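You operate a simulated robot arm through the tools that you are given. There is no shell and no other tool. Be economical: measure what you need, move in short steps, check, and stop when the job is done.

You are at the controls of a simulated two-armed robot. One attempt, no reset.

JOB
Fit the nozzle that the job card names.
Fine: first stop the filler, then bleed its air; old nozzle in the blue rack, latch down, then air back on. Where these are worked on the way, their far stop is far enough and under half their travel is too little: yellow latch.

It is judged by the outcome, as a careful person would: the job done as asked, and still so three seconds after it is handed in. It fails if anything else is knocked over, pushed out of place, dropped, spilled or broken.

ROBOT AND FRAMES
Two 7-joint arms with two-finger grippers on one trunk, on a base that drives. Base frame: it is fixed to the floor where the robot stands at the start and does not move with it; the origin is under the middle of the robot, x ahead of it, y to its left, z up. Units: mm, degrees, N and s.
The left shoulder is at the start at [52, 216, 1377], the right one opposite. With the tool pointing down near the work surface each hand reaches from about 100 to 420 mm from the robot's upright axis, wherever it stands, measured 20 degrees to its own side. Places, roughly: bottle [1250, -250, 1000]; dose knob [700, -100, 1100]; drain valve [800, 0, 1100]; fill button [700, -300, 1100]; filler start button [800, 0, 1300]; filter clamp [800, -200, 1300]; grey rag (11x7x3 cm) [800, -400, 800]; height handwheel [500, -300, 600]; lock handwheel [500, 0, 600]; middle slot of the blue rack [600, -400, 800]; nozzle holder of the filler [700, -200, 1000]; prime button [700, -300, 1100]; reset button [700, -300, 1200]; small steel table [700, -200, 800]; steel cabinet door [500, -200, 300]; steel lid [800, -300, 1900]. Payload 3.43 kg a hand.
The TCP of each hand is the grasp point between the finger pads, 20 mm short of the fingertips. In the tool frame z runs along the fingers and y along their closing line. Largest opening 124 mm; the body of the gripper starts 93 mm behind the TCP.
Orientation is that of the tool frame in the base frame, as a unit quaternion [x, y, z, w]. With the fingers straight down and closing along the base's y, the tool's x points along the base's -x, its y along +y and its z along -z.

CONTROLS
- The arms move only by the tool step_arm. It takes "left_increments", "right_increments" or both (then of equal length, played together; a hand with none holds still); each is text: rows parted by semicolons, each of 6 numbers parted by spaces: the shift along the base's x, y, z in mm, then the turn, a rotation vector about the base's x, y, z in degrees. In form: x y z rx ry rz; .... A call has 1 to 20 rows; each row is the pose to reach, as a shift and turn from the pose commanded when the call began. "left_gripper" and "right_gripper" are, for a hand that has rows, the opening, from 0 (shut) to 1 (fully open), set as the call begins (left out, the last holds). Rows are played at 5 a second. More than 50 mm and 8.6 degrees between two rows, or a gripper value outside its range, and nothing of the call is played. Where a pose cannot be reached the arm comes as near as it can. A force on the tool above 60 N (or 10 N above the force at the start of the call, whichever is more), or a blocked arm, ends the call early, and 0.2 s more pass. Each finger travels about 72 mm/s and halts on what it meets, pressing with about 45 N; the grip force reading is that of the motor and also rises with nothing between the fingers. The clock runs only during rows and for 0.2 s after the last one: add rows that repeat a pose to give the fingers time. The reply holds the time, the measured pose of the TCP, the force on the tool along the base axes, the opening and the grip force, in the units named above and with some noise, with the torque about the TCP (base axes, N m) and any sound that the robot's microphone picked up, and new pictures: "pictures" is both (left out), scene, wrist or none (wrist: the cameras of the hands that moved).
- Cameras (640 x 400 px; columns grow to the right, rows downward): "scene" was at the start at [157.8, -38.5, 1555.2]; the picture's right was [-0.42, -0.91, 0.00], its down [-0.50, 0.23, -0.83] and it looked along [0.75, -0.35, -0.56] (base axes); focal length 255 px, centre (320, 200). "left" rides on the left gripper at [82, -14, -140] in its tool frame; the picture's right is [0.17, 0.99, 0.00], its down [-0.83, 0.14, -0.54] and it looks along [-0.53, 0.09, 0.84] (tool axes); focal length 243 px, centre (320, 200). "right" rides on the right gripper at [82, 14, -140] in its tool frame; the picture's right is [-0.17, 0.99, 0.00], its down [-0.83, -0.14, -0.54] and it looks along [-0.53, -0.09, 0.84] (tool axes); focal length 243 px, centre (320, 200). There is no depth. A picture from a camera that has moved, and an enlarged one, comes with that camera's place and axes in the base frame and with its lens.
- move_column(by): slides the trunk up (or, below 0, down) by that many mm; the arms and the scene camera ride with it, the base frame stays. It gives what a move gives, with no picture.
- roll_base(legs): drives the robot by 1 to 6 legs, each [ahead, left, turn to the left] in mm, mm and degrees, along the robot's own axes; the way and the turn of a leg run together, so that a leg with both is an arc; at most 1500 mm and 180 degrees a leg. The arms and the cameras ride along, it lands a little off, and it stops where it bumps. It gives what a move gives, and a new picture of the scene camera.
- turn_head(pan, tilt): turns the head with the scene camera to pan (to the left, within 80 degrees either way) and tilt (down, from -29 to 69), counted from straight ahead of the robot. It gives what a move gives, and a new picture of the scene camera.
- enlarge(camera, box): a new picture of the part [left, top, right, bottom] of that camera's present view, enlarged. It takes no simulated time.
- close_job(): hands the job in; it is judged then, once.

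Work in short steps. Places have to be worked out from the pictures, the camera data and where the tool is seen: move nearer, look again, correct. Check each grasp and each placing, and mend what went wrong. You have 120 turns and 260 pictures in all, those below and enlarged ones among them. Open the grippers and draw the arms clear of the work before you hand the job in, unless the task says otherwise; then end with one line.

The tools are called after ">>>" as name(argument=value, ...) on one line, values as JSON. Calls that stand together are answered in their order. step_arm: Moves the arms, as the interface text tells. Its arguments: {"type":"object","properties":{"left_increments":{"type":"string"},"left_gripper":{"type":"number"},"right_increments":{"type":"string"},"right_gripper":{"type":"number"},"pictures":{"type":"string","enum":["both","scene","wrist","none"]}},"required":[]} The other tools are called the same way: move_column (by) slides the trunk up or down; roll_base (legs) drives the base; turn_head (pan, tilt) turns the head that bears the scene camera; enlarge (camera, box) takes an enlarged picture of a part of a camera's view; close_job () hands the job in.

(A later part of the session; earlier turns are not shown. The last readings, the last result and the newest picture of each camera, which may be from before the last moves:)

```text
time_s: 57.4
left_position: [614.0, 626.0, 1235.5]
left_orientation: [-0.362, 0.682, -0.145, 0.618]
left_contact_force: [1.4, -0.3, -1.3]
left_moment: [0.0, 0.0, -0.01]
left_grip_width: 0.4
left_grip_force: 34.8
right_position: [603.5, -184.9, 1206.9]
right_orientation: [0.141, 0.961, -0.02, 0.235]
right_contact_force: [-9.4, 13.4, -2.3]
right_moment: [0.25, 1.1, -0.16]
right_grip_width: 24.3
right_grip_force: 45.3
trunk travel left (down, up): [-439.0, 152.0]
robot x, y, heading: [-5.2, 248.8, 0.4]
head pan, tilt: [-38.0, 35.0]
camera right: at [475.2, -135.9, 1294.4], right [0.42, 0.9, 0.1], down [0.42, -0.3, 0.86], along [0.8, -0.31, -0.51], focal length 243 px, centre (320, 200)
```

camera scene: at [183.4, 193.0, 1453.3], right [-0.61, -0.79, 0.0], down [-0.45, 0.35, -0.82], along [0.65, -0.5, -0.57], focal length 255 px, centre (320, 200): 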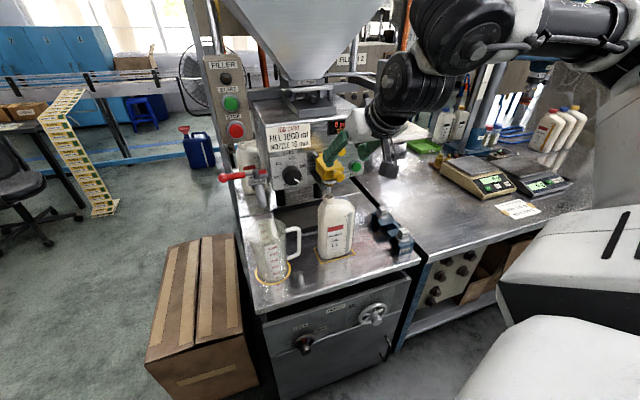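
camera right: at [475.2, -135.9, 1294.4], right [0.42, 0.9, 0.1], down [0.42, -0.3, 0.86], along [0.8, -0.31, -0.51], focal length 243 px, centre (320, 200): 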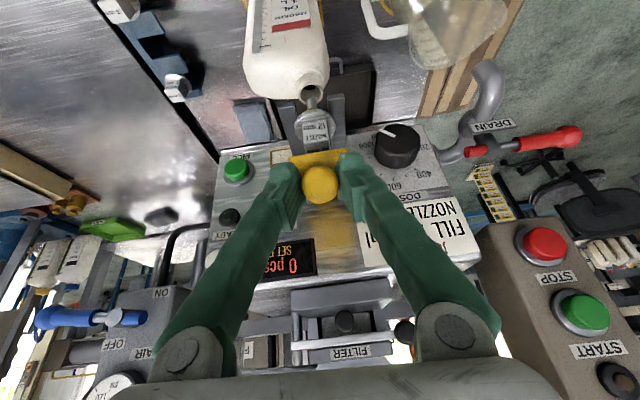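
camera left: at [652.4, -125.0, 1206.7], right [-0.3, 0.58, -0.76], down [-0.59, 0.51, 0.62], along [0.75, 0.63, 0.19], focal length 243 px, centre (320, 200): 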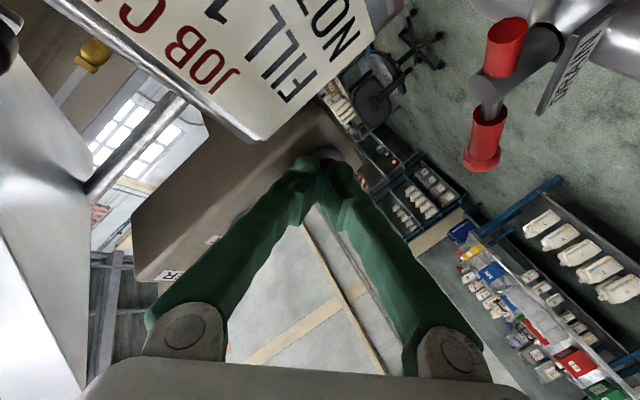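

Low forces and the grip holds. Continuing to about 82°.

>>> step_arm(right_increments="7 -2 8 0.6 1.9 0; 17 -5 16 1.2 3.8 0; 25 -8 21 1.8 5.7 0; 36 -12 26 2.5 7.6 0; 46 -15 29 3.1 9.5 0", pictures="wrist")

>>> enlarge(camera="scene", box=[240, 90, 400, 190])

```text
time_s: 58.6
left_position: [612.4, 626.5, 1235.9]
left_orientation: [-0.363, 0.682, -0.144, 0.619]
left_contact_force: [1.2, 0.3, 0.1]
left_moment: [0.0, 0.03, 0.0]
left_grip_width: 0.1
left_grip_force: 34.3
right_position: [650.9, -199.8, 1238.4]
right_orientation: [0.146, 0.977, -0.006, 0.154]
right_contact_force: [-13.5, 12.6, 21.6]
right_moment: [0.16, 0.36, -0.39]
right_grip_width: 18.8
right_grip_force: 44.9
trunk travel left (down, up): [-439.0, 152.0]
robot x, y, heading: [-8.6, 248.2, 0.0]
head pan, tilt: [-38.0, 35.0]
camera right: at [537.7, -155.5, 1347.0], right [0.43, 0.9, 0.08], down [0.55, -0.34, 0.76], along [0.71, -0.28, -0.64], focal length 243 px, centre (320, 200)
```

right: 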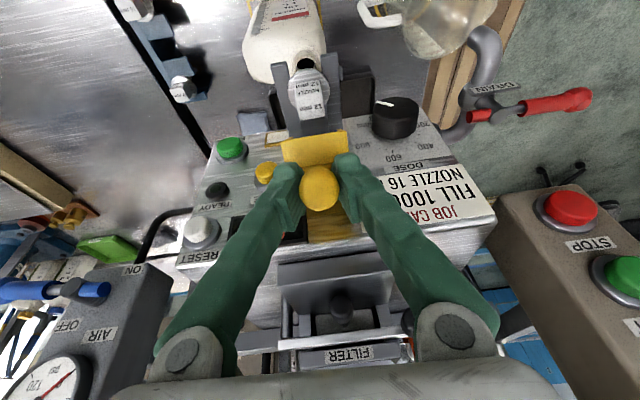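

```text
4.00 times, centred on (320, 140) of scene
camera zoom: at [180.2, 197.5, 1454.1], right [-0.61, -0.79, 0.0], down [-0.45, 0.35, -0.82], along [0.65, -0.5, -0.57], focal length 1019 px, centre (320, 440)
```

zoom: 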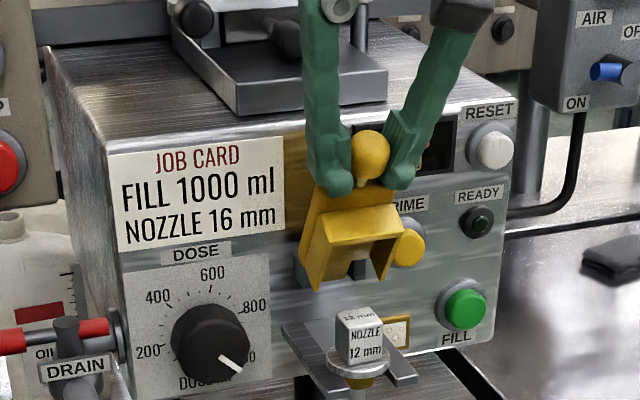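

The latch is near vertical (≈70°, real radius ≈104 mm). Continuing along the corrected arc, slightly higher so the tips clear the latch body.

>>> step_arm(right_increments="5 -2 4 0 0 0; 11 -4 7 0 0 0; 17 -5 9 0 0 0; 23 -7 10 0 0 0; 32 -10 11 0 0 0; 40 -13 11 0 0 0; 48 -15 10 0 0 0", pictures="wrist")

>>> enlarge(camera="scene", box=[240, 90, 400, 190])

```text
time_s: 60.2
left_position: [609.5, 627.0, 1237.3]
left_orientation: [-0.363, 0.681, -0.146, 0.62]
left_contact_force: [0.7, -0.2, -0.1]
left_moment: [0.03, -0.02, -0.01]
left_grip_width: 0.2
left_grip_force: 34.3
right_position: [694.5, -214.1, 1252.6]
right_orientation: [0.146, 0.977, -0.006, 0.156]
right_contact_force: [-20.0, 10.7, 32.8]
right_moment: [-0.11, 2.24, -0.45]
right_grip_width: 17.8
right_grip_force: 44.5
trunk travel left (down, up): [-439.0, 152.0]
robot x, y, heading: [-9.9, 249.6, 0.4]
head pan, tilt: [-38.0, 35.0]
camera right: at [580.7, -169.4, 1360.9], right [0.43, 0.9, 0.09], down [0.55, -0.34, 0.76], along [0.71, -0.28, -0.64], focal length 243 px, centre (320, 200)
```

right: 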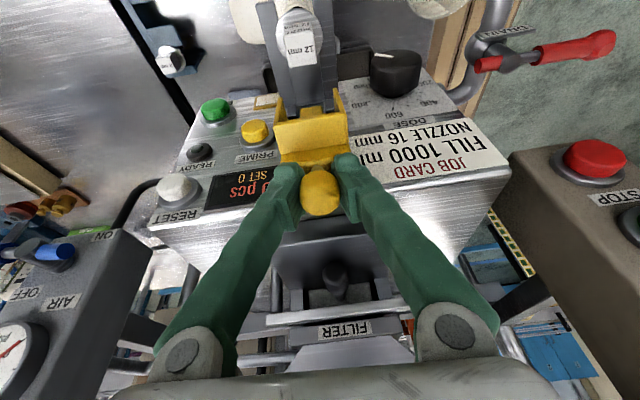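

```text
4.00 times, centred on (320, 140) of scene
camera zoom: at [175.9, 197.7, 1454.8], right [-0.61, -0.79, 0.0], down [-0.45, 0.35, -0.82], along [0.65, -0.5, -0.57], focal length 1019 px, centre (320, 440)
```

zoom: 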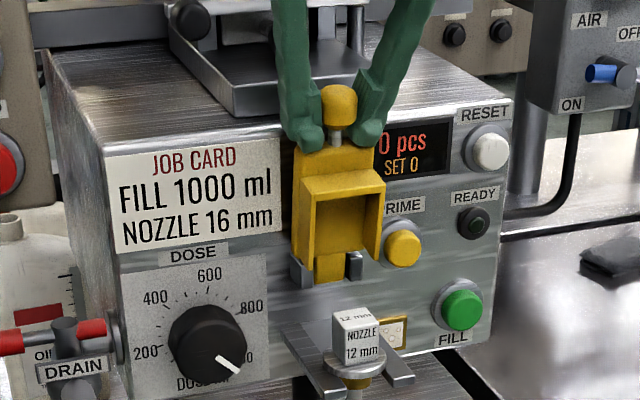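

The latch is about vertical. A bit further until it meets its stop.

>>> step_arm(right_increments="6 -2 0 0 0 0; 12 -4 -1 0 0 0; 18 -6 -2 0 0 0; 24 -8 -4 0 0 0; 30 -10 -6 0 0 0", pictures="wrist")

>>> enlarge(camera="scene", box=[240, 90, 400, 190])

```text
time_s: 60.9
left_position: [609.1, 626.6, 1236.8]
left_orientation: [-0.362, 0.681, -0.145, 0.62]
left_contact_force: [-0.3, 0.4, 0.8]
left_moment: [0.0, 0.03, 0.05]
left_grip_width: 0.0
left_grip_force: 34.5
right_position: [703.8, -217.7, 1254.1]
right_orientation: [0.146, 0.977, -0.003, 0.155]
right_contact_force: [-24.5, 10.0, 28.7]
right_moment: [-0.72, 2.16, -0.33]
right_grip_width: 17.9
right_grip_force: 45.1
trunk travel left (down, up): [-439.0, 152.0]
robot x, y, heading: [-11.8, 249.1, 0.4]
head pan, tilt: [-38.0, 35.0]
stopped in row 3 (right hand): the force on the tool passed its limit at 64 N (the readings are from after the stop); the commanded pose is now the measured one
camera right: at [590.4, -173.1, 1362.6], right [0.43, 0.9, 0.09], down [0.55, -0.34, 0.76], along [0.71, -0.28, -0.64], focal length 243 px, centre (320, 200)
```

right: 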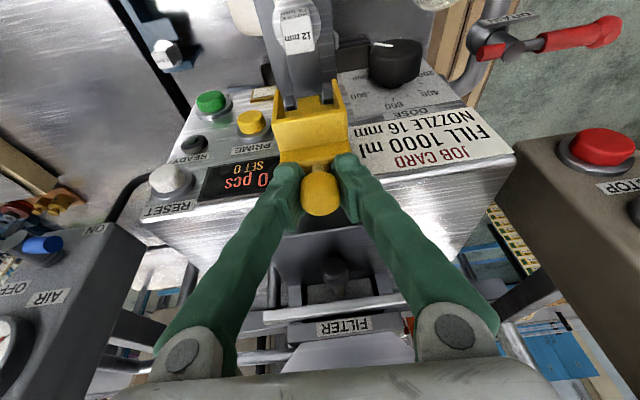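

```text
4.00 times, centred on (320, 140) of scene
camera zoom: at [175.8, 196.8, 1454.4], right [-0.61, -0.79, 0.0], down [-0.45, 0.35, -0.82], along [0.65, -0.5, -0.57], focal length 1019 px, centre (320, 440)
```

zoom: 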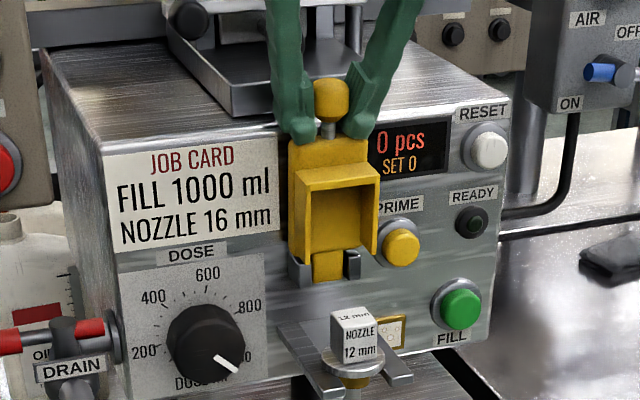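

It met its stop (64 N). I open the fingers and lift straight up, then check that the latch stays open.

>>> step_arm(right_increments="0 0 0 0 0 0; 0 0 0 0 0 0; 0 0 20 0 0 0; -8 2 45 0 0 0; -20 6 60 0 0 0", right_gripper=0.45, pictures="wrist")

>>> enlarge(camera="scene", box=[240, 90, 400, 190])

```text
time_s: 62.1
left_position: [613.6, 627.0, 1234.0]
left_orientation: [-0.362, 0.682, -0.144, 0.619]
left_contact_force: [-0.6, -0.3, -0.2]
left_moment: [-0.02, 0.04, -0.03]
left_grip_width: 0.1
left_grip_force: 34.6
right_position: [676.9, -218.4, 1298.1]
right_orientation: [0.146, 0.977, -0.004, 0.155]
right_contact_force: [0.0, 0.6, -0.4]
right_moment: [-0.06, 0.0, 0.03]
right_grip_width: 55.9
right_grip_force: 0.1
right hand out of reach, approached as far as the arm can: row 3, 4, 5
trunk travel left (down, up): [-439.0, 152.0]
robot x, y, heading: [-5.8, 248.2, 0.3]
head pan, tilt: [-38.0, 35.0]
camera right: at [563.2, -174.5, 1406.3], right [0.43, 0.9, 0.09], down [0.55, -0.34, 0.76], along [0.71, -0.28, -0.64], focal length 243 px, centre (320, 200)
```

right: 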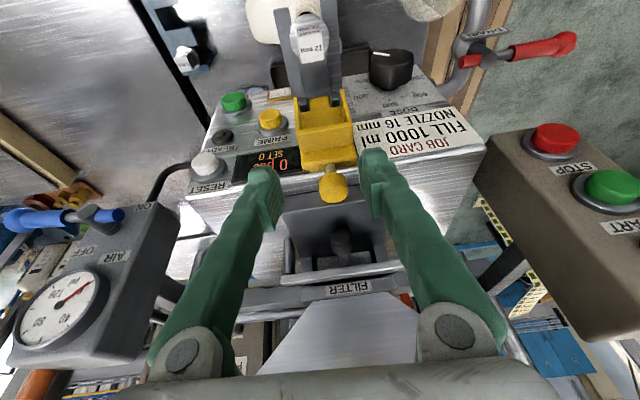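

```text
4.00 times, centred on (320, 140) of scene
camera zoom: at [181.5, 195.6, 1453.6], right [-0.61, -0.79, 0.0], down [-0.45, 0.35, -0.82], along [0.65, -0.5, -0.57], focal length 1019 px, centre (320, 440)
```

zoom: 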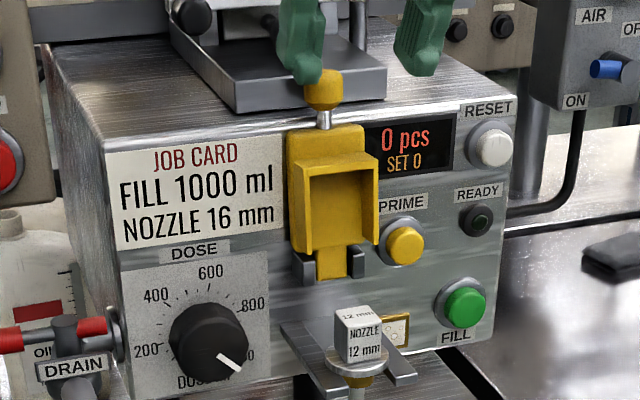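

The latch stays open past vertical. Now a close look at the old nozzle (12 mm) for its yaw, in both cameras.

>>> enlarge(camera="right", box=[240, 0, 400, 100])

>>> enlarge(camera="scene", box=[290, 145, 370, 195])

>>> enlarge(camera="scene", box=[350, 190, 430, 240])

```text
4.00 times, centred on (320, 50) of right
camera zoom: at [563.2, -174.5, 1406.3], right [0.43, 0.9, 0.09], down [0.55, -0.34, 0.76], along [0.71, -0.28, -0.64], focal length 970 px, centre (320, 800)
```

zoom: 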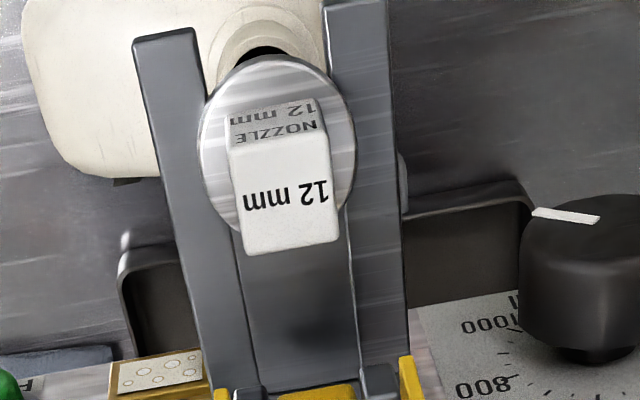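

```text
8.00 times, centred on (330, 170) of scene
camera zoom: at [181.5, 195.6, 1453.6], right [-0.61, -0.79, 0.0], down [-0.45, 0.35, -0.82], along [0.65, -0.5, -0.57], focal length 2038 px, centre (240, 440)
```

zoom: 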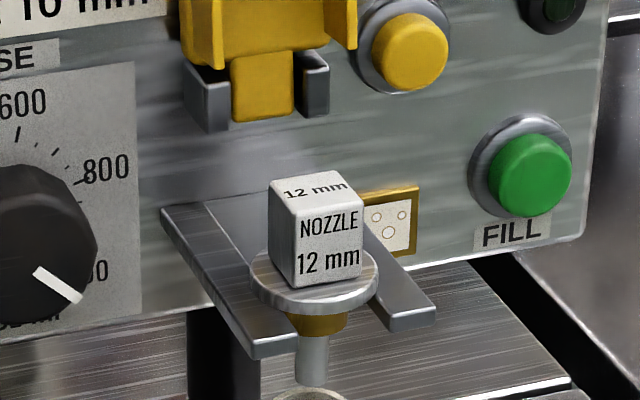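

```text
8.00 times, centred on (390, 215) of scene
camera zoom: at [181.5, 195.6, 1453.6], right [-0.61, -0.79, 0.0], down [-0.45, 0.35, -0.82], along [0.65, -0.5, -0.57], focal length 2038 px, centre (-240, 80)
```

zoom: 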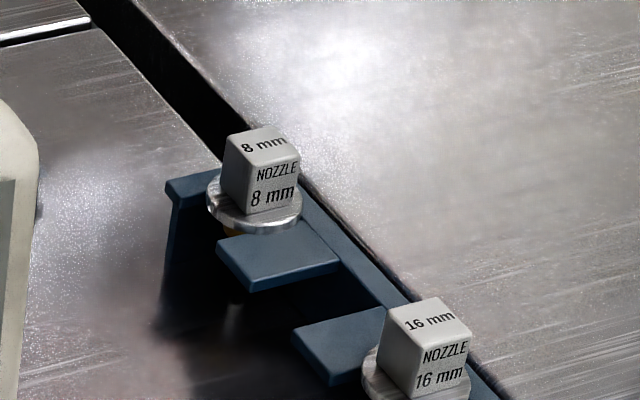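

The flange rests on the fork prongs, cube head above, aligned with my closing line. Cube centre ≈(656,-202), top z≈1114. I lower the trunk 110 mm to bring the hand down and look again.

>>> step_arm(right_increments="-15 3 0 0 0 0; -30 6 0 0 0 0", pictures="none")

>>> move_column(by=-100)

>>> enlarge(camera="right", box=[200, 20, 440, 220])

```text
time_s: 62.7
left_position: [613.1, 624.5, 1235.3]
left_orientation: [-0.363, 0.682, -0.145, 0.618]
left_contact_force: [-1.1, 0.3, -0.8]
left_moment: [0.0, -0.01, -0.02]
left_grip_width: 0.1
left_grip_force: 34.5
right_position: [648.1, -211.5, 1297.3]
right_orientation: [0.146, 0.977, -0.004, 0.154]
right_contact_force: [0.4, 0.4, 1.1]
right_moment: [0.0, 0.01, -0.02]
right_grip_width: 55.9
right_grip_force: 0.0
trunk travel left (down, up): [-439.0, 152.0]
robot x, y, heading: [-8.6, 246.3, 0.3]
head pan, tilt: [-38.0, 35.0]
```

```text
time_s: 64.0
left_position: [624.5, 623.4, 1091.2]
left_orientation: [-0.368, 0.709, -0.128, 0.587]
left_contact_force: [-0.7, -0.9, -1.0]
left_moment: [0.0, 0.03, -0.02]
left_grip_width: 0.1
left_grip_force: 34.1
right_position: [649.6, -211.2, 1197.5]
right_orientation: [0.147, 0.977, -0.004, 0.154]
right_contact_force: [0.5, -0.7, -0.1]
right_moment: [-0.03, 0.01, 0.05]
right_grip_width: 55.6
right_grip_force: 0.0
trunk travel left (down, up): [-339.0, 252.0]
robot x, y, heading: [-5.8, 249.1, 0.5]
head pan, tilt: [-38.0, 35.0]
```

```text
2.00 times, centred on (320, 120) of right
camera zoom: at [536.2, -167.7, 1306.3], right [0.43, 0.9, 0.09], down [0.55, -0.34, 0.76], along [0.71, -0.28, -0.65], focal length 485 px, centre (320, 360)
```

zoom: 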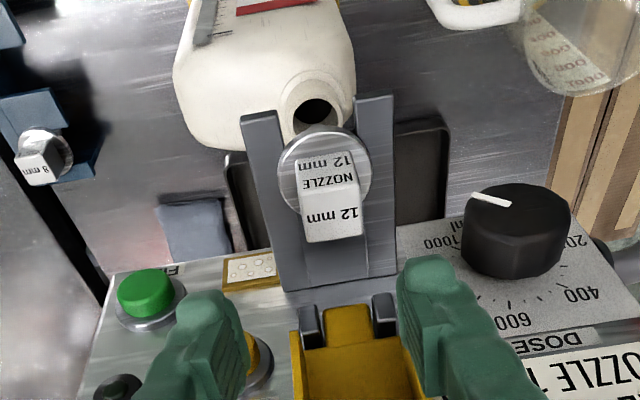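

Cube top is at ≈(652,-200,1120). I move sideways 11 mm and down 45 mm and check the alignment.

>>> step_arm(right_increments="0 6 -10 0 0 0; 2 11 -25 0 0 0; 2 11 -45 0 0 0", pictures="none")

>>> enlarge(camera="right", box=[200, 20, 440, 220])

>>> enlarge(camera="scene", box=[240, 60, 400, 160])

```text
time_s: 64.8
left_position: [625.2, 623.0, 1091.0]
left_orientation: [-0.367, 0.71, -0.129, 0.587]
left_contact_force: [0.5, 0.5, 0.3]
left_moment: [-0.01, 0.02, -0.01]
left_grip_width: 0.1
left_grip_force: 34.0
right_position: [650.8, -200.5, 1150.7]
right_orientation: [0.147, 0.977, -0.003, 0.153]
right_contact_force: [0.3, -0.5, -0.3]
right_moment: [0.01, 0.01, -0.01]
right_grip_width: 55.7
right_grip_force: 0.1
trunk travel left (down, up): [-339.0, 252.0]
robot x, y, heading: [-6.0, 249.6, 0.5]
head pan, tilt: [-38.0, 35.0]
```

```text
2.00 times, centred on (320, 120) of right
camera zoom: at [538.5, -156.9, 1260.1], right [0.43, 0.9, 0.09], down [0.55, -0.34, 0.76], along [0.71, -0.28, -0.65], focal length 485 px, centre (320, 360)
```

zoom: 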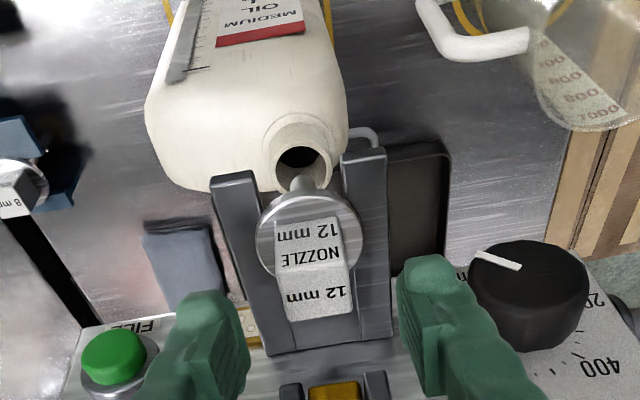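

```text
4.00 times, centred on (320, 110) of scene
camera zoom: at [208.5, 193.1, 1352.8], right [-0.61, -0.79, 0.0], down [-0.45, 0.35, -0.82], along [0.65, -0.5, -0.57], focal length 1019 px, centre (320, 560)
```

zoom: 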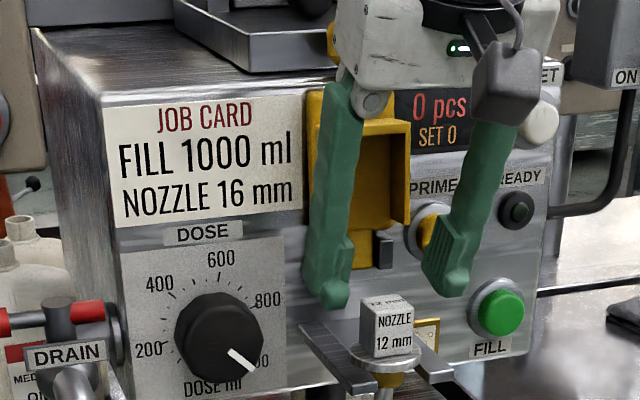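

Laterally centred; cube top z≈1128, flange ≈1097. I go down 24 mm and close on the cube.

>>> step_arm(right_increments="-2 1 -12 0 0 0; -4 1 -24 0 0 0; -4 1 -24 0 0 0", pictures="none")

>>> enlarge(camera="right", box=[200, 20, 440, 220])

>>> enlarge(camera="scene", box=[280, 90, 380, 160])

```text
time_s: 65.6
left_position: [624.2, 624.7, 1089.7]
left_orientation: [-0.368, 0.71, -0.129, 0.587]
left_contact_force: [0.5, 0.6, -0.2]
left_moment: [0.0, 0.02, -0.01]
left_grip_width: 0.3
left_grip_force: 33.9
right_position: [647.3, -199.7, 1128.6]
right_orientation: [0.146, 0.977, -0.005, 0.154]
right_contact_force: [-0.2, 0.3, 0.3]
right_moment: [-0.02, -0.02, -0.06]
right_grip_width: 55.6
right_grip_force: 0.0
trunk travel left (down, up): [-339.0, 252.0]
robot x, y, heading: [-8.1, 248.3, 0.5]
head pan, tilt: [-38.0, 35.0]
```

```text
2.00 times, centred on (320, 120) of right
camera zoom: at [533.6, -155.6, 1236.6], right [0.43, 0.9, 0.09], down [0.55, -0.34, 0.76], along [0.71, -0.28, -0.65], focal length 485 px, centre (320, 360)
```

zoom: 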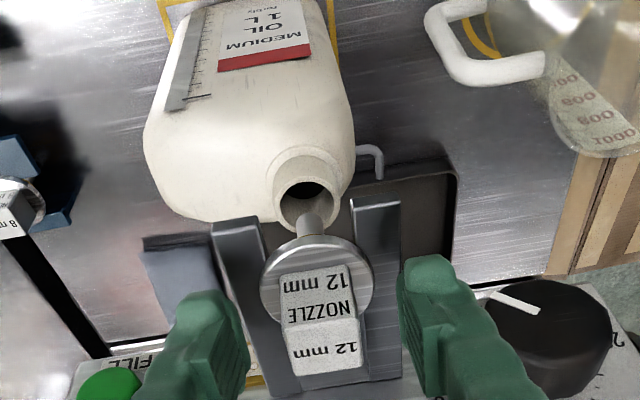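

```text
5.71 times, centred on (330, 125) of scene
camera zoom: at [208.1, 194.0, 1352.9], right [-0.61, -0.79, 0.0], down [-0.45, 0.35, -0.82], along [0.65, -0.5, -0.57], focal length 1455 px, centre (263, 629)
```

zoom: 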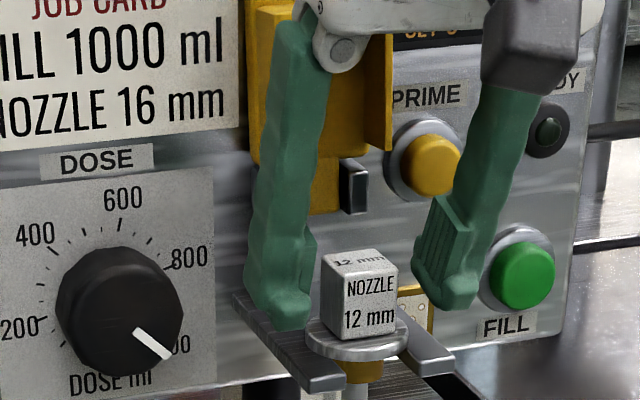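

The fingertips flank the cube. Closing.

>>> step_arm(right_increments="0 0 0 0 0 0; 0 0 0 0 0 0; 0 0 0 0 0 0", right_gripper=0, pictures="none")

>>> enlarge(camera="scene", box=[280, 90, 380, 160])

>>> enlarge(camera="right", box=[200, 20, 440, 220])

```text
time_s: 66.4
left_position: [623.9, 624.6, 1090.0]
left_orientation: [-0.366, 0.71, -0.129, 0.587]
left_contact_force: [0.2, 0.2, 0.5]
left_moment: [0.01, -0.01, 0.02]
left_grip_width: 0.0
left_grip_force: 33.9
right_position: [646.1, -199.4, 1126.9]
right_orientation: [0.147, 0.977, -0.004, 0.153]
right_contact_force: [0.5, -0.9, 0.0]
right_moment: [0.0, -0.01, 0.02]
right_grip_width: 24.7
right_grip_force: 44.8
trunk travel left (down, up): [-339.0, 252.0]
robot x, y, heading: [-10.0, 247.6, 0.4]
head pan, tilt: [-38.0, 35.0]
```

```text
5.71 times, centred on (330, 125) of scene
camera zoom: at [208.3, 193.6, 1352.8], right [-0.61, -0.79, 0.0], down [-0.45, 0.35, -0.82], along [0.65, -0.5, -0.57], focal length 1455 px, centre (263, 629)
```

zoom: 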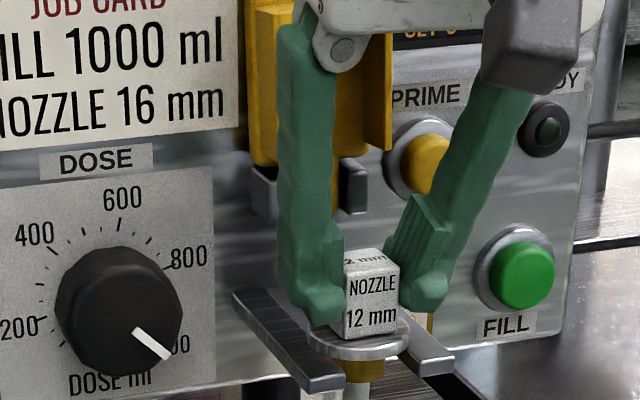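

```text
2.00 times, centred on (320, 120) of right
camera zoom: at [533.8, -156.1, 1236.5], right [0.43, 0.9, 0.09], down [0.56, -0.34, 0.76], along [0.71, -0.28, -0.65], focal length 485 px, centre (320, 360)
```

zoom: 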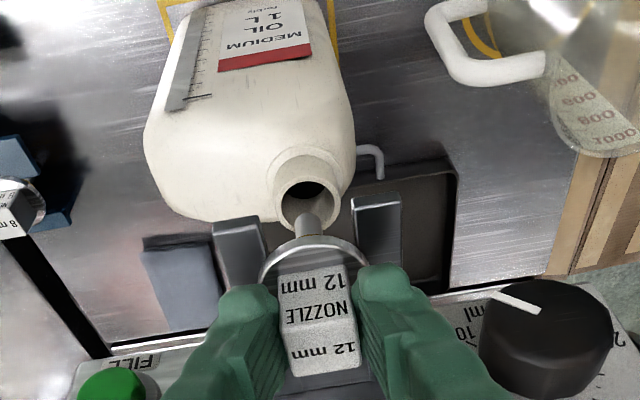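

Gripped at 24.7 mm (TCP 646,-199,1127 — the seating pose to reuse). I lift straight up 60 mm.

>>> step_arm(right_increments="0 0 8 0 0 0; 0 0 16 0 0 0; 0 0 30 0 0 0; 0 0 45 0 0 0; 0 0 60 0 0 0; 0 0 60 0 0 0", pictures="wrist")

>>> enlarge(camera="scene", box=[270, 60, 390, 150])

```text
time_s: 67.8
left_position: [624.9, 624.5, 1089.3]
left_orientation: [-0.367, 0.71, -0.129, 0.587]
left_contact_force: [-0.3, 0.2, 0.2]
left_moment: [0.03, 0.02, 0.03]
left_grip_width: 0.2
left_grip_force: 34.5
right_position: [648.1, -199.3, 1187.7]
right_orientation: [0.147, 0.977, -0.004, 0.154]
right_contact_force: [-0.2, -0.1, 0.0]
right_moment: [0.03, 0.02, -0.02]
right_grip_width: 0.0
right_grip_force: 33.9
trunk travel left (down, up): [-339.0, 252.0]
robot x, y, heading: [-8.9, 247.3, 0.3]
head pan, tilt: [-38.0, 35.0]
camera right: at [535.3, -155.2, 1296.6], right [0.43, 0.9, 0.09], down [0.56, -0.34, 0.76], along [0.71, -0.28, -0.65], focal length 243 px, centre (320, 200)
```

right: 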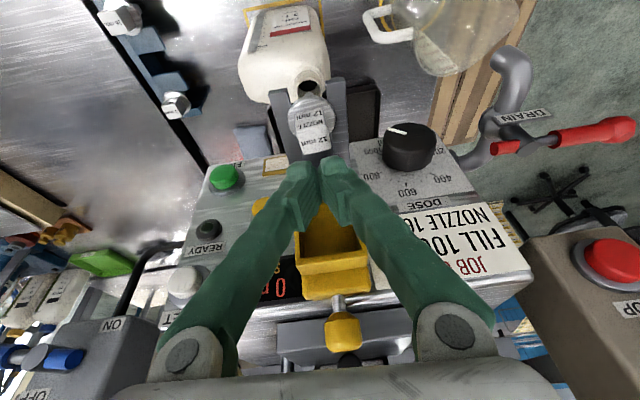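

```text
4.44 times, centred on (330, 105) of scene
camera zoom: at [208.3, 193.5, 1352.8], right [-0.61, -0.79, 0.0], down [-0.45, 0.35, -0.82], along [0.65, -0.5, -0.57], focal length 1132 px, centre (276, 622)
```

zoom: 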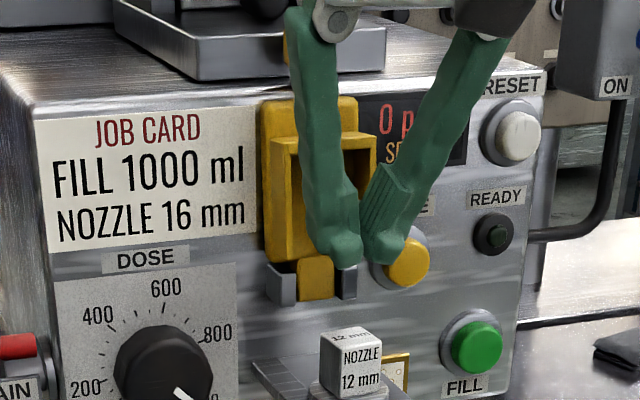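

The nozzle stayed seated — it slipped from the pads. I re-grip a little deeper, then lift only a few millimetres while reading the force, to learn how it is held.

>>> step_arm(right_increments="0 0 0 0 0 0; 0 0 0 0 0 0; -1 0 -25 0 0 0; -2 0 -50 0 0 0; -2 0 -65 0 0 0; -2 0 -65 0 0 0", right_gripper=0.45, pictures="none")

>>> step_arm(right_increments="0 0 0 0 0 0; 0 0 0 0 0 0; 0 0 0 0 0 0; 0 0 0 0 0 0; 0 0 2 0 0 0; 0 0 5 0 0 0", right_gripper=0, pictures="none")

>>> enlarge(camera="scene", box=[280, 90, 380, 160])

```text
time_s: 69.2
left_position: [622.8, 624.5, 1090.4]
left_orientation: [-0.368, 0.71, -0.129, 0.587]
left_contact_force: [-0.3, 0.5, 0.8]
left_moment: [0.01, 0.01, 0.02]
left_grip_width: 0.2
left_grip_force: 34.7
right_position: [645.8, -200.1, 1124.7]
right_orientation: [0.147, 0.977, -0.005, 0.153]
right_contact_force: [0.7, -0.1, -0.5]
right_moment: [-0.05, 0.01, 0.02]
right_grip_width: 56.0
right_grip_force: 0.1
trunk travel left (down, up): [-339.0, 252.0]
robot x, y, heading: [-11.1, 248.1, 0.3]
head pan, tilt: [-38.0, 35.0]
```

```text
time_s: 70.6
left_position: [624.1, 625.1, 1090.2]
left_orientation: [-0.367, 0.71, -0.129, 0.587]
left_contact_force: [-0.6, 0.1, -0.1]
left_moment: [-0.02, -0.05, -0.05]
left_grip_width: 0.0
left_grip_force: 34.1
right_position: [645.7, -199.1, 1128.4]
right_orientation: [0.147, 0.977, -0.004, 0.153]
right_contact_force: [0.2, 0.2, -0.7]
right_moment: [-0.03, -0.01, 0.01]
right_grip_width: 24.5
right_grip_force: 44.8
trunk travel left (down, up): [-339.0, 252.0]
robot x, y, heading: [-7.3, 245.6, 0.4]
head pan, tilt: [-38.0, 35.0]
```

```text
5.71 times, centred on (330, 125) of scene
camera zoom: at [208.2, 193.7, 1352.8], right [-0.61, -0.79, 0.0], down [-0.45, 0.35, -0.82], along [0.65, -0.5, -0.57], focal length 1455 px, centre (263, 629)
```

zoom: 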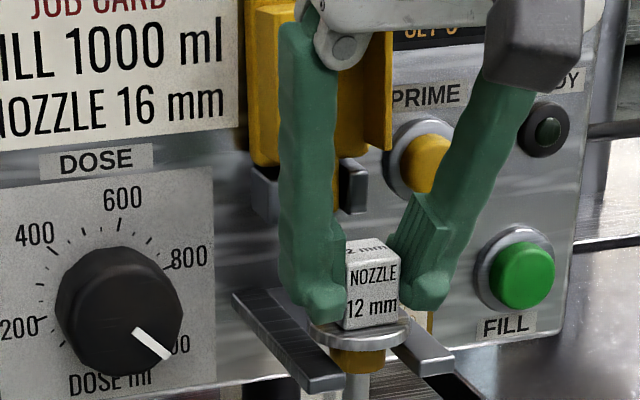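

Now the flange is visibly raised and nothing resists, so it lifts freely; the earlier grip was just too shallow. I lift on slowly.

>>> step_arm(right_increments="0 0 5 0 0 0; 0 0 10 0 0 0; 0 0 15 0 0 0; 0 0 20 0 0 0", pictures="none")

>>> enlarge(camera="scene", box=[280, 80, 380, 150])

```text
time_s: 71.6
left_position: [623.3, 624.2, 1089.6]
left_orientation: [-0.367, 0.71, -0.129, 0.587]
left_contact_force: [0.4, -0.4, 0.3]
left_moment: [0.0, 0.02, 0.0]
left_grip_width: 0.0
left_grip_force: 34.0
right_position: [647.1, -199.0, 1148.5]
right_orientation: [0.146, 0.977, -0.005, 0.154]
right_contact_force: [1.6, 0.4, -1.5]
right_moment: [-0.01, 0.02, 0.0]
right_grip_width: 24.5
right_grip_force: 45.4
trunk travel left (down, up): [-339.0, 252.0]
robot x, y, heading: [-8.0, 249.2, 0.4]
head pan, tilt: [-38.0, 35.0]
```

```text
5.71 times, centred on (330, 115) of scene
camera zoom: at [208.2, 193.7, 1352.8], right [-0.61, -0.79, 0.0], down [-0.45, 0.35, -0.82], along [0.65, -0.5, -0.57], focal length 1455 px, centre (263, 686)
```

zoom: 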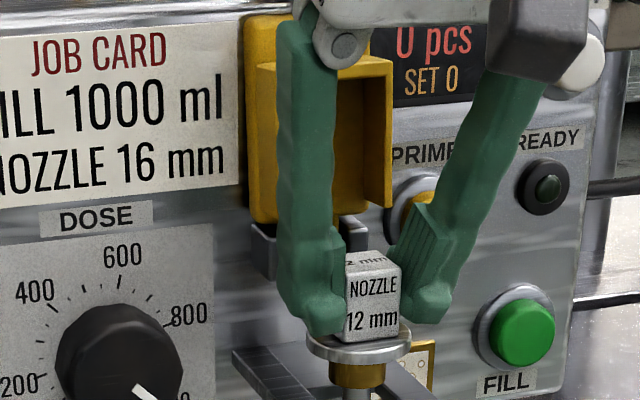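

It holds. Another 48 mm up, slowly.

>>> step_arm(right_increments="0 0 6 0 0 0; 0 0 12 0 0 0; 0 0 18 0 0 0; 0 0 24 0 0 0; 0 0 30 0 0 0; 0 0 36 0 0 0; 0 0 42 0 0 0; 0 0 48 0 0 0", pictures="wrist")

>>> enlarge(camera="scene", box=[270, 50, 390, 140])

```text
time_s: 73.4
left_position: [623.7, 624.5, 1089.5]
left_orientation: [-0.368, 0.71, -0.129, 0.587]
left_contact_force: [1.1, -0.3, -0.1]
left_moment: [0.03, 0.03, 0.0]
left_grip_width: 0.3
left_grip_force: 34.4
right_position: [646.5, -199.7, 1194.7]
right_orientation: [0.146, 0.977, -0.004, 0.153]
right_contact_force: [0.1, 0.8, -0.8]
right_moment: [-0.01, 0.05, -0.03]
right_grip_width: 24.7
right_grip_force: 44.9
trunk travel left (down, up): [-339.0, 252.0]
robot x, y, heading: [-8.3, 245.8, 0.4]
head pan, tilt: [-38.0, 35.0]
camera right: at [532.2, -155.4, 1304.1], right [0.43, 0.9, 0.09], down [0.55, -0.34, 0.76], along [0.71, -0.28, -0.65], focal length 243 px, centre (320, 200)
```

right: 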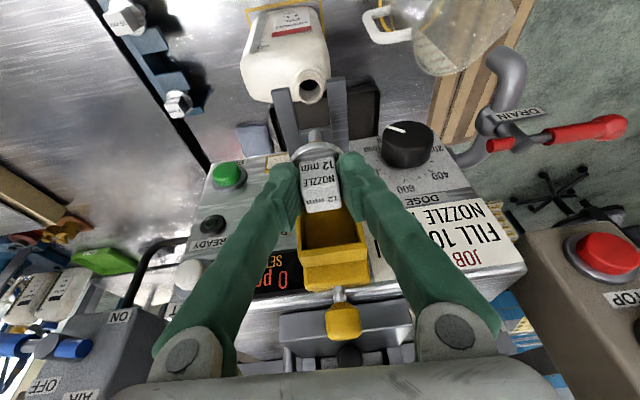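

```text
4.44 times, centred on (330, 95) of scene
camera zoom: at [208.2, 193.7, 1352.8], right [-0.61, -0.79, 0.0], down [-0.45, 0.35, -0.82], along [0.65, -0.5, -0.57], focal length 1132 px, centre (276, 667)
```

zoom: 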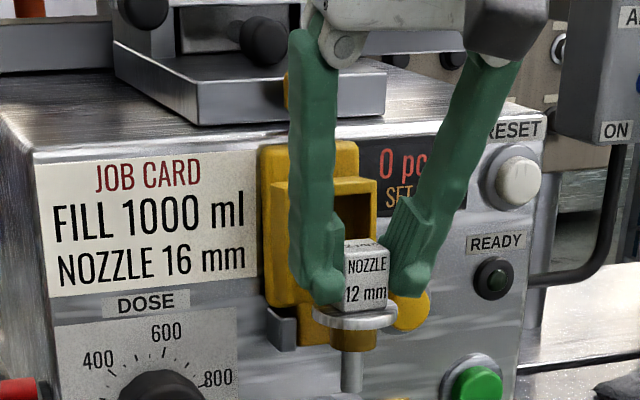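

The old nozzle is free and hanging plumb. The rack row runs at the same −17° yaw: 16 mm top ≈(515,-407,888), 8 mm ≈(636,-443,892), so the middle slot is ≈(575,-425). Before going low I check how the right arm lies over the bench.

>>> turn_head(pan=-48, tilt=32)

```text
time_s: 74.2
left_position: [624.4, 624.0, 1089.9]
left_orientation: [-0.369, 0.71, -0.127, 0.587]
left_contact_force: [0.6, -1.0, -0.2]
left_moment: [-0.02, -0.01, -0.02]
left_grip_width: 0.0
left_grip_force: 33.9
right_position: [645.5, -199.0, 1194.3]
right_orientation: [0.146, 0.977, -0.005, 0.153]
right_contact_force: [0.3, -0.1, -2.0]
right_moment: [0.01, 0.02, -0.03]
right_grip_width: 24.7
right_grip_force: 45.2
trunk travel left (down, up): [-339.0, 252.0]
robot x, y, heading: [-7.2, 246.1, 0.2]
head pan, tilt: [-48.0, 32.0]
camera scene: at [199.0, 181.2, 1357.5], right [-0.74, -0.67, 0.0], down [-0.36, 0.39, -0.85], along [0.57, -0.63, -0.53], focal length 255 px, centre (320, 200)
```

scene: 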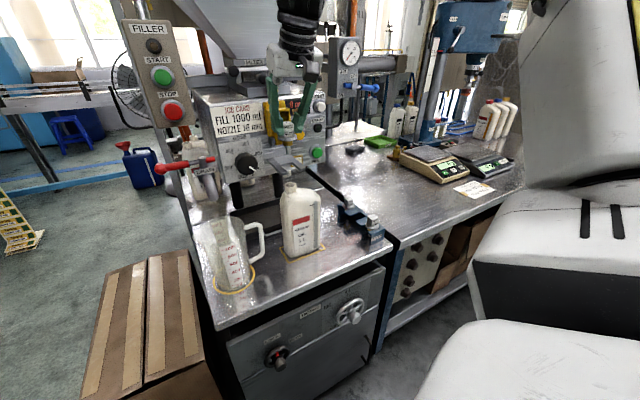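

The forearm comes down from above, so lowering with the trunk is safe. I drive back 74 and right 225 to bring the nozzle above the middle slot, still high.

>>> roll_base(legs=[[-76, 0, 0], [0, -225, 0]])

>>> enlarge(camera="right", box=[160, 0, 480, 200])

```text
time_s: 78.5
left_position: [548.0, 398.2, 1090.0]
left_orientation: [-0.37, 0.709, -0.128, 0.586]
left_contact_force: [0.4, 0.1, -0.5]
left_moment: [0.0, 0.0, -0.02]
left_grip_width: 0.2
left_grip_force: 34.6
right_position: [572.7, -424.4, 1194.7]
right_orientation: [0.145, 0.978, -0.004, 0.152]
right_contact_force: [0.3, 0.1, -0.3]
right_moment: [-0.03, 0.02, -0.03]
right_grip_width: 24.6
right_grip_force: 45.4
trunk travel left (down, up): [-339.0, 252.0]
robot x, y, heading: [-80.6, 19.3, 0.2]
head pan, tilt: [-48.0, 32.0]
camera scene: at [124.9, -46.2, 1357.5], right [-0.74, -0.67, 0.0], down [-0.36, 0.39, -0.85], along [0.57, -0.63, -0.53], focal length 255 px, centre (320, 200)
```

scene: 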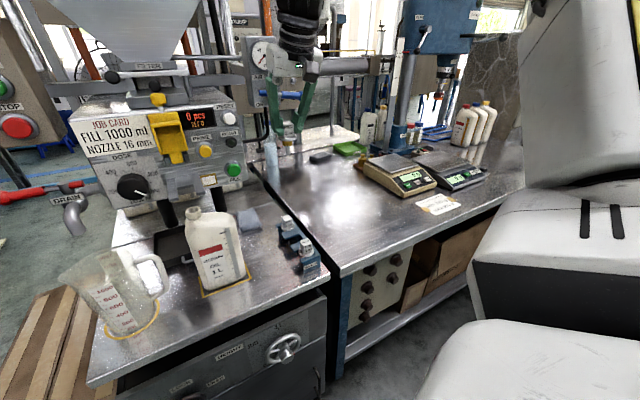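

```text
2.00 times, centred on (320, 100) of right
camera zoom: at [459.2, -381.9, 1304.0], right [0.43, 0.9, 0.09], down [0.56, -0.34, 0.76], along [0.71, -0.28, -0.65], focal length 485 px, centre (320, 400)
```

zoom: 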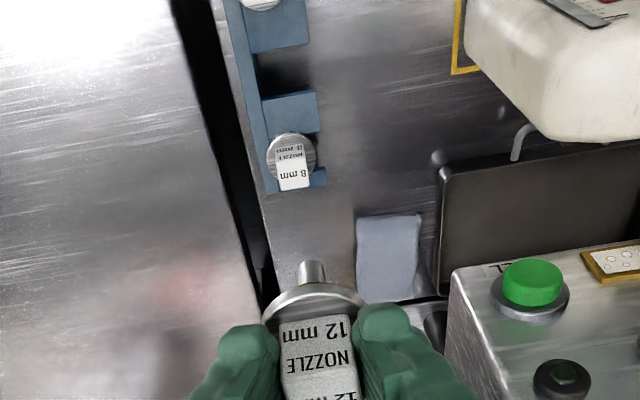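

The nozzle hangs well; middle slot ≈(577,-428). I lower the trunk 220 mm and look again.

>>> move_column(by=-220)

>>> enlarge(camera="right", box=[160, 0, 480, 200])

>>> turn_head(pan=-48, tilt=22)

>>> enlarge(camera="scene", box=[230, 90, 390, 190])

```text
time_s: 80.9
left_position: [579.0, 397.6, 762.2]
left_orientation: [-0.378, 0.761, -0.094, 0.519]
left_contact_force: [0.4, 0.4, 0.0]
left_moment: [-0.03, 0.03, -0.02]
left_grip_width: 0.0
left_grip_force: 33.7
right_position: [571.5, -425.7, 974.3]
right_orientation: [0.145, 0.977, -0.003, 0.154]
right_contact_force: [0.1, 0.4, -0.9]
right_moment: [0.0, -0.01, 0.0]
right_grip_width: 24.4
right_grip_force: 44.9
trunk travel left (down, up): [-119.0, 472.0]
robot x, y, heading: [-81.7, 21.9, 0.4]
head pan, tilt: [-48.0, 32.0]
```

```text
2.00 times, centred on (320, 100) of right
camera zoom: at [458.6, -382.0, 1084.6], right [0.43, 0.9, 0.09], down [0.56, -0.34, 0.76], along [0.71, -0.28, -0.65], focal length 485 px, centre (320, 400)
```

zoom: 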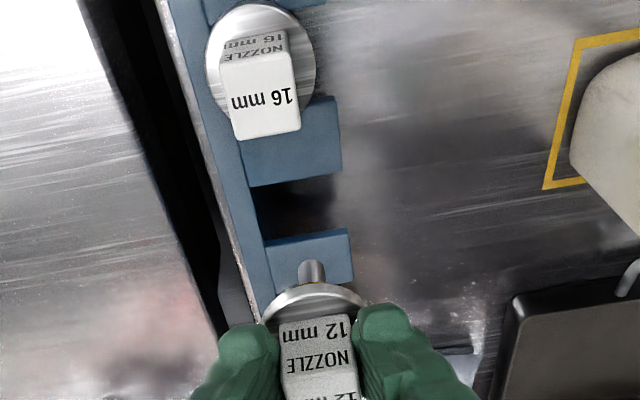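

```text
time_s: 81.6
left_position: [577.9, 398.7, 762.1]
left_orientation: [-0.379, 0.761, -0.094, 0.518]
left_contact_force: [-0.1, -0.2, -0.9]
left_moment: [0.03, 0.0, 0.03]
left_grip_width: 0.0
left_grip_force: 33.8
right_position: [573.0, -424.7, 974.9]
right_orientation: [0.146, 0.977, -0.004, 0.153]
right_contact_force: [0.4, -0.1, -1.6]
right_moment: [0.02, 0.02, -0.01]
right_grip_width: 24.9
right_grip_force: 45.4
trunk travel left (down, up): [-119.0, 472.0]
robot x, y, heading: [-83.2, 22.9, 0.3]
head pan, tilt: [-48.0, 22.0]
camera scene: at [201.7, -48.2, 1132.2], right [-0.74, -0.67, 0.0], down [-0.25, 0.28, -0.93], along [0.63, -0.68, -0.38], focal length 255 px, centre (320, 200)
```

scene: 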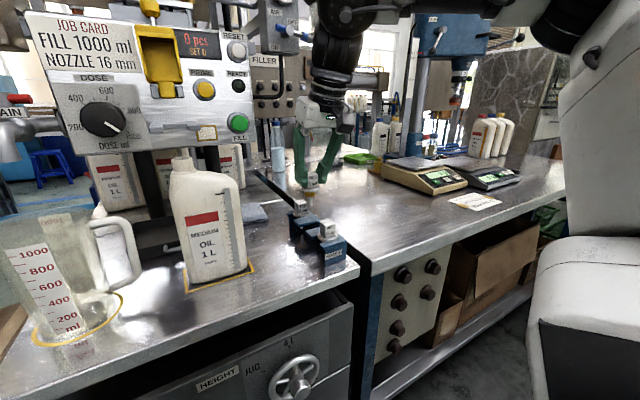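

```text
4.00 times, centred on (310, 140) of scene
camera zoom: at [201.7, -48.2, 1132.2], right [-0.74, -0.67, 0.0], down [-0.25, 0.28, -0.93], along [0.63, -0.68, -0.38], focal length 1019 px, centre (360, 440)
```

zoom: 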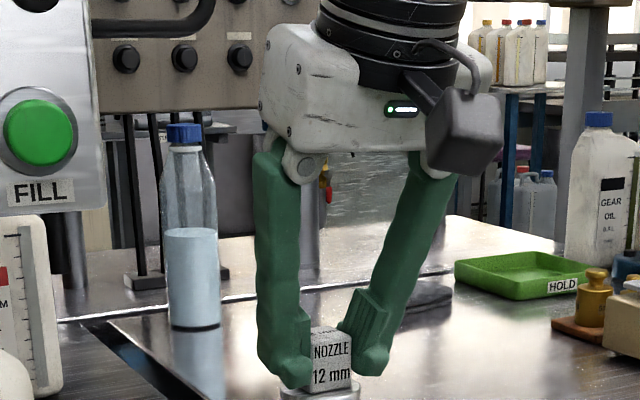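

The 12 mm nozzle tip is at ≈(577,-426); middle slot centre estimates average ≈(571,-430). I shift (−6,−4), lower 30 mm and compare tip and slot closely.

>>> step_arm(right_increments="-3 -2 -8 0 0 0; -6 -4 -16 0 0 0; -6 -4 -24 0 0 0; -6 -4 -30 0 0 0; -6 -4 -30 0 0 0", pictures="none")

>>> enlarge(camera="right", box=[200, 0, 440, 200])

>>> enlarge(camera="scene", box=[270, 160, 370, 230])

```text
time_s: 82.8
left_position: [579.0, 399.0, 761.7]
left_orientation: [-0.379, 0.761, -0.094, 0.519]
left_contact_force: [0.6, 0.7, -1.4]
left_moment: [-0.03, 0.01, 0.01]
left_grip_width: 0.1
left_grip_force: 34.7
right_position: [566.6, -429.0, 945.5]
right_orientation: [0.145, 0.978, -0.004, 0.153]
right_contact_force: [0.4, -0.1, -1.0]
right_moment: [0.0, 0.01, -0.01]
right_grip_width: 24.8
right_grip_force: 45.3
trunk travel left (down, up): [-119.0, 472.0]
robot x, y, heading: [-83.4, 19.2, 0.4]
head pan, tilt: [-48.0, 22.0]
```

```text
2.00 times, centred on (320, 100) of right
camera zoom: at [452.6, -385.8, 1053.7], right [0.43, 0.9, 0.09], down [0.56, -0.34, 0.76], along [0.71, -0.28, -0.65], focal length 485 px, centre (320, 400)
```

zoom: 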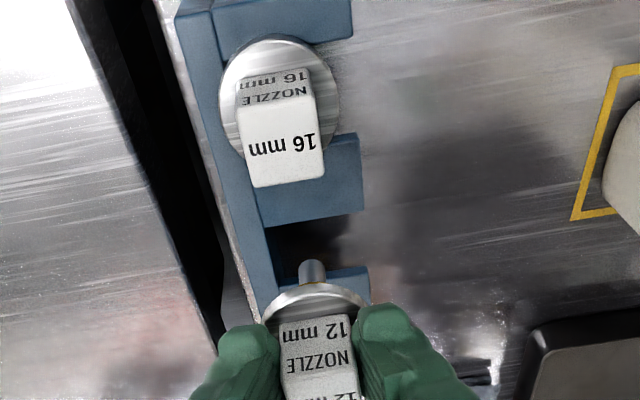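

```text
5.71 times, centred on (320, 195) of scene
camera zoom: at [201.6, -48.1, 1132.2], right [-0.74, -0.67, 0.0], down [-0.25, 0.28, -0.93], along [0.63, -0.68, -0.37], focal length 1455 px, centre (320, 229)
```

zoom: 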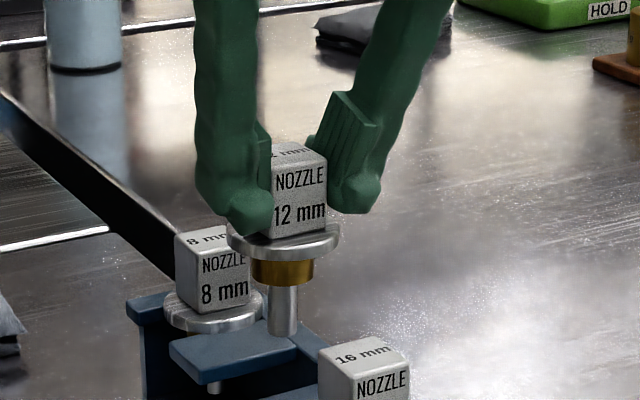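

The tip is nearly over the slot; by the wrist view it should move ≈2.5 mm back along the rack. I do that and lower 22 mm so the thin tube enters the gap.

>>> step_arm(right_increments="-2.5 0 -4 0 0 0; -2.5 0 -10 0 0 0; -2.5 0 -16 0 0 0; -2.5 0 -22 0 0 0; -2.5 0 -22 0 0 0", pictures="none")

>>> enlarge(camera="right", box=[220, 20, 420, 170])

>>> enlarge(camera="scene", box=[280, 170, 360, 230])

```text
time_s: 84.0
left_position: [578.5, 398.0, 761.6]
left_orientation: [-0.378, 0.761, -0.095, 0.519]
left_contact_force: [0.3, 1.0, -0.2]
left_moment: [0.03, 0.0, 0.01]
left_grip_width: 0.0
left_grip_force: 34.3
right_position: [564.4, -429.6, 923.7]
right_orientation: [0.144, 0.978, -0.004, 0.153]
right_contact_force: [-0.2, 0.0, -0.8]
right_moment: [-0.02, 0.0, -0.01]
right_grip_width: 24.6
right_grip_force: 44.9
trunk travel left (down, up): [-119.0, 472.0]
robot x, y, heading: [-79.4, 21.6, 0.4]
head pan, tilt: [-48.0, 22.0]
```

```text
2.67 times, centred on (320, 95) of right
camera zoom: at [451.1, -385.7, 1032.6], right [0.43, 0.9, 0.09], down [0.56, -0.34, 0.76], along [0.71, -0.28, -0.65], focal length 647 px, centre (320, 480)
```

zoom: 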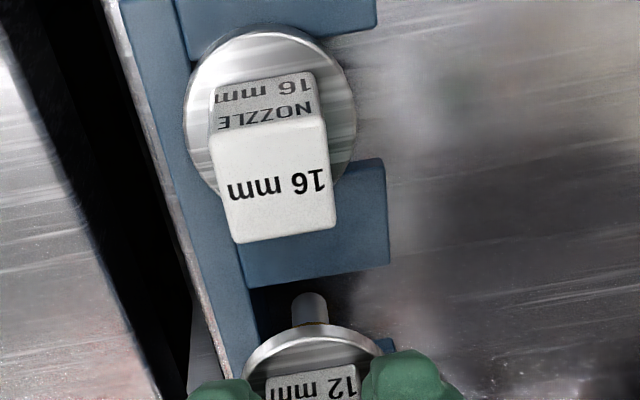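

```text
6.67 times, centred on (320, 200) of scene
camera zoom: at [201.6, -48.1, 1132.2], right [-0.74, -0.67, 0.0], down [-0.25, 0.28, -0.93], along [0.63, -0.68, -0.37], focal length 1698 px, centre (320, 200)
```

zoom: 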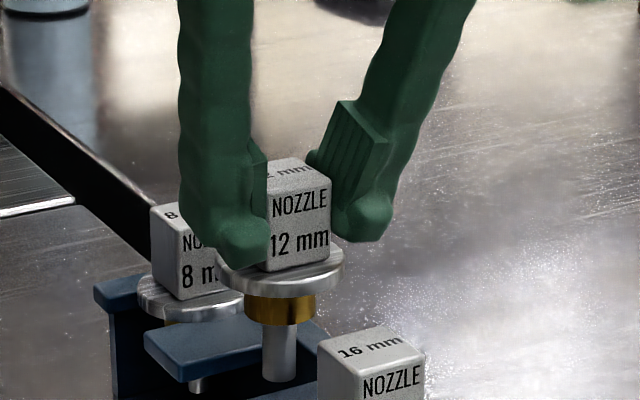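

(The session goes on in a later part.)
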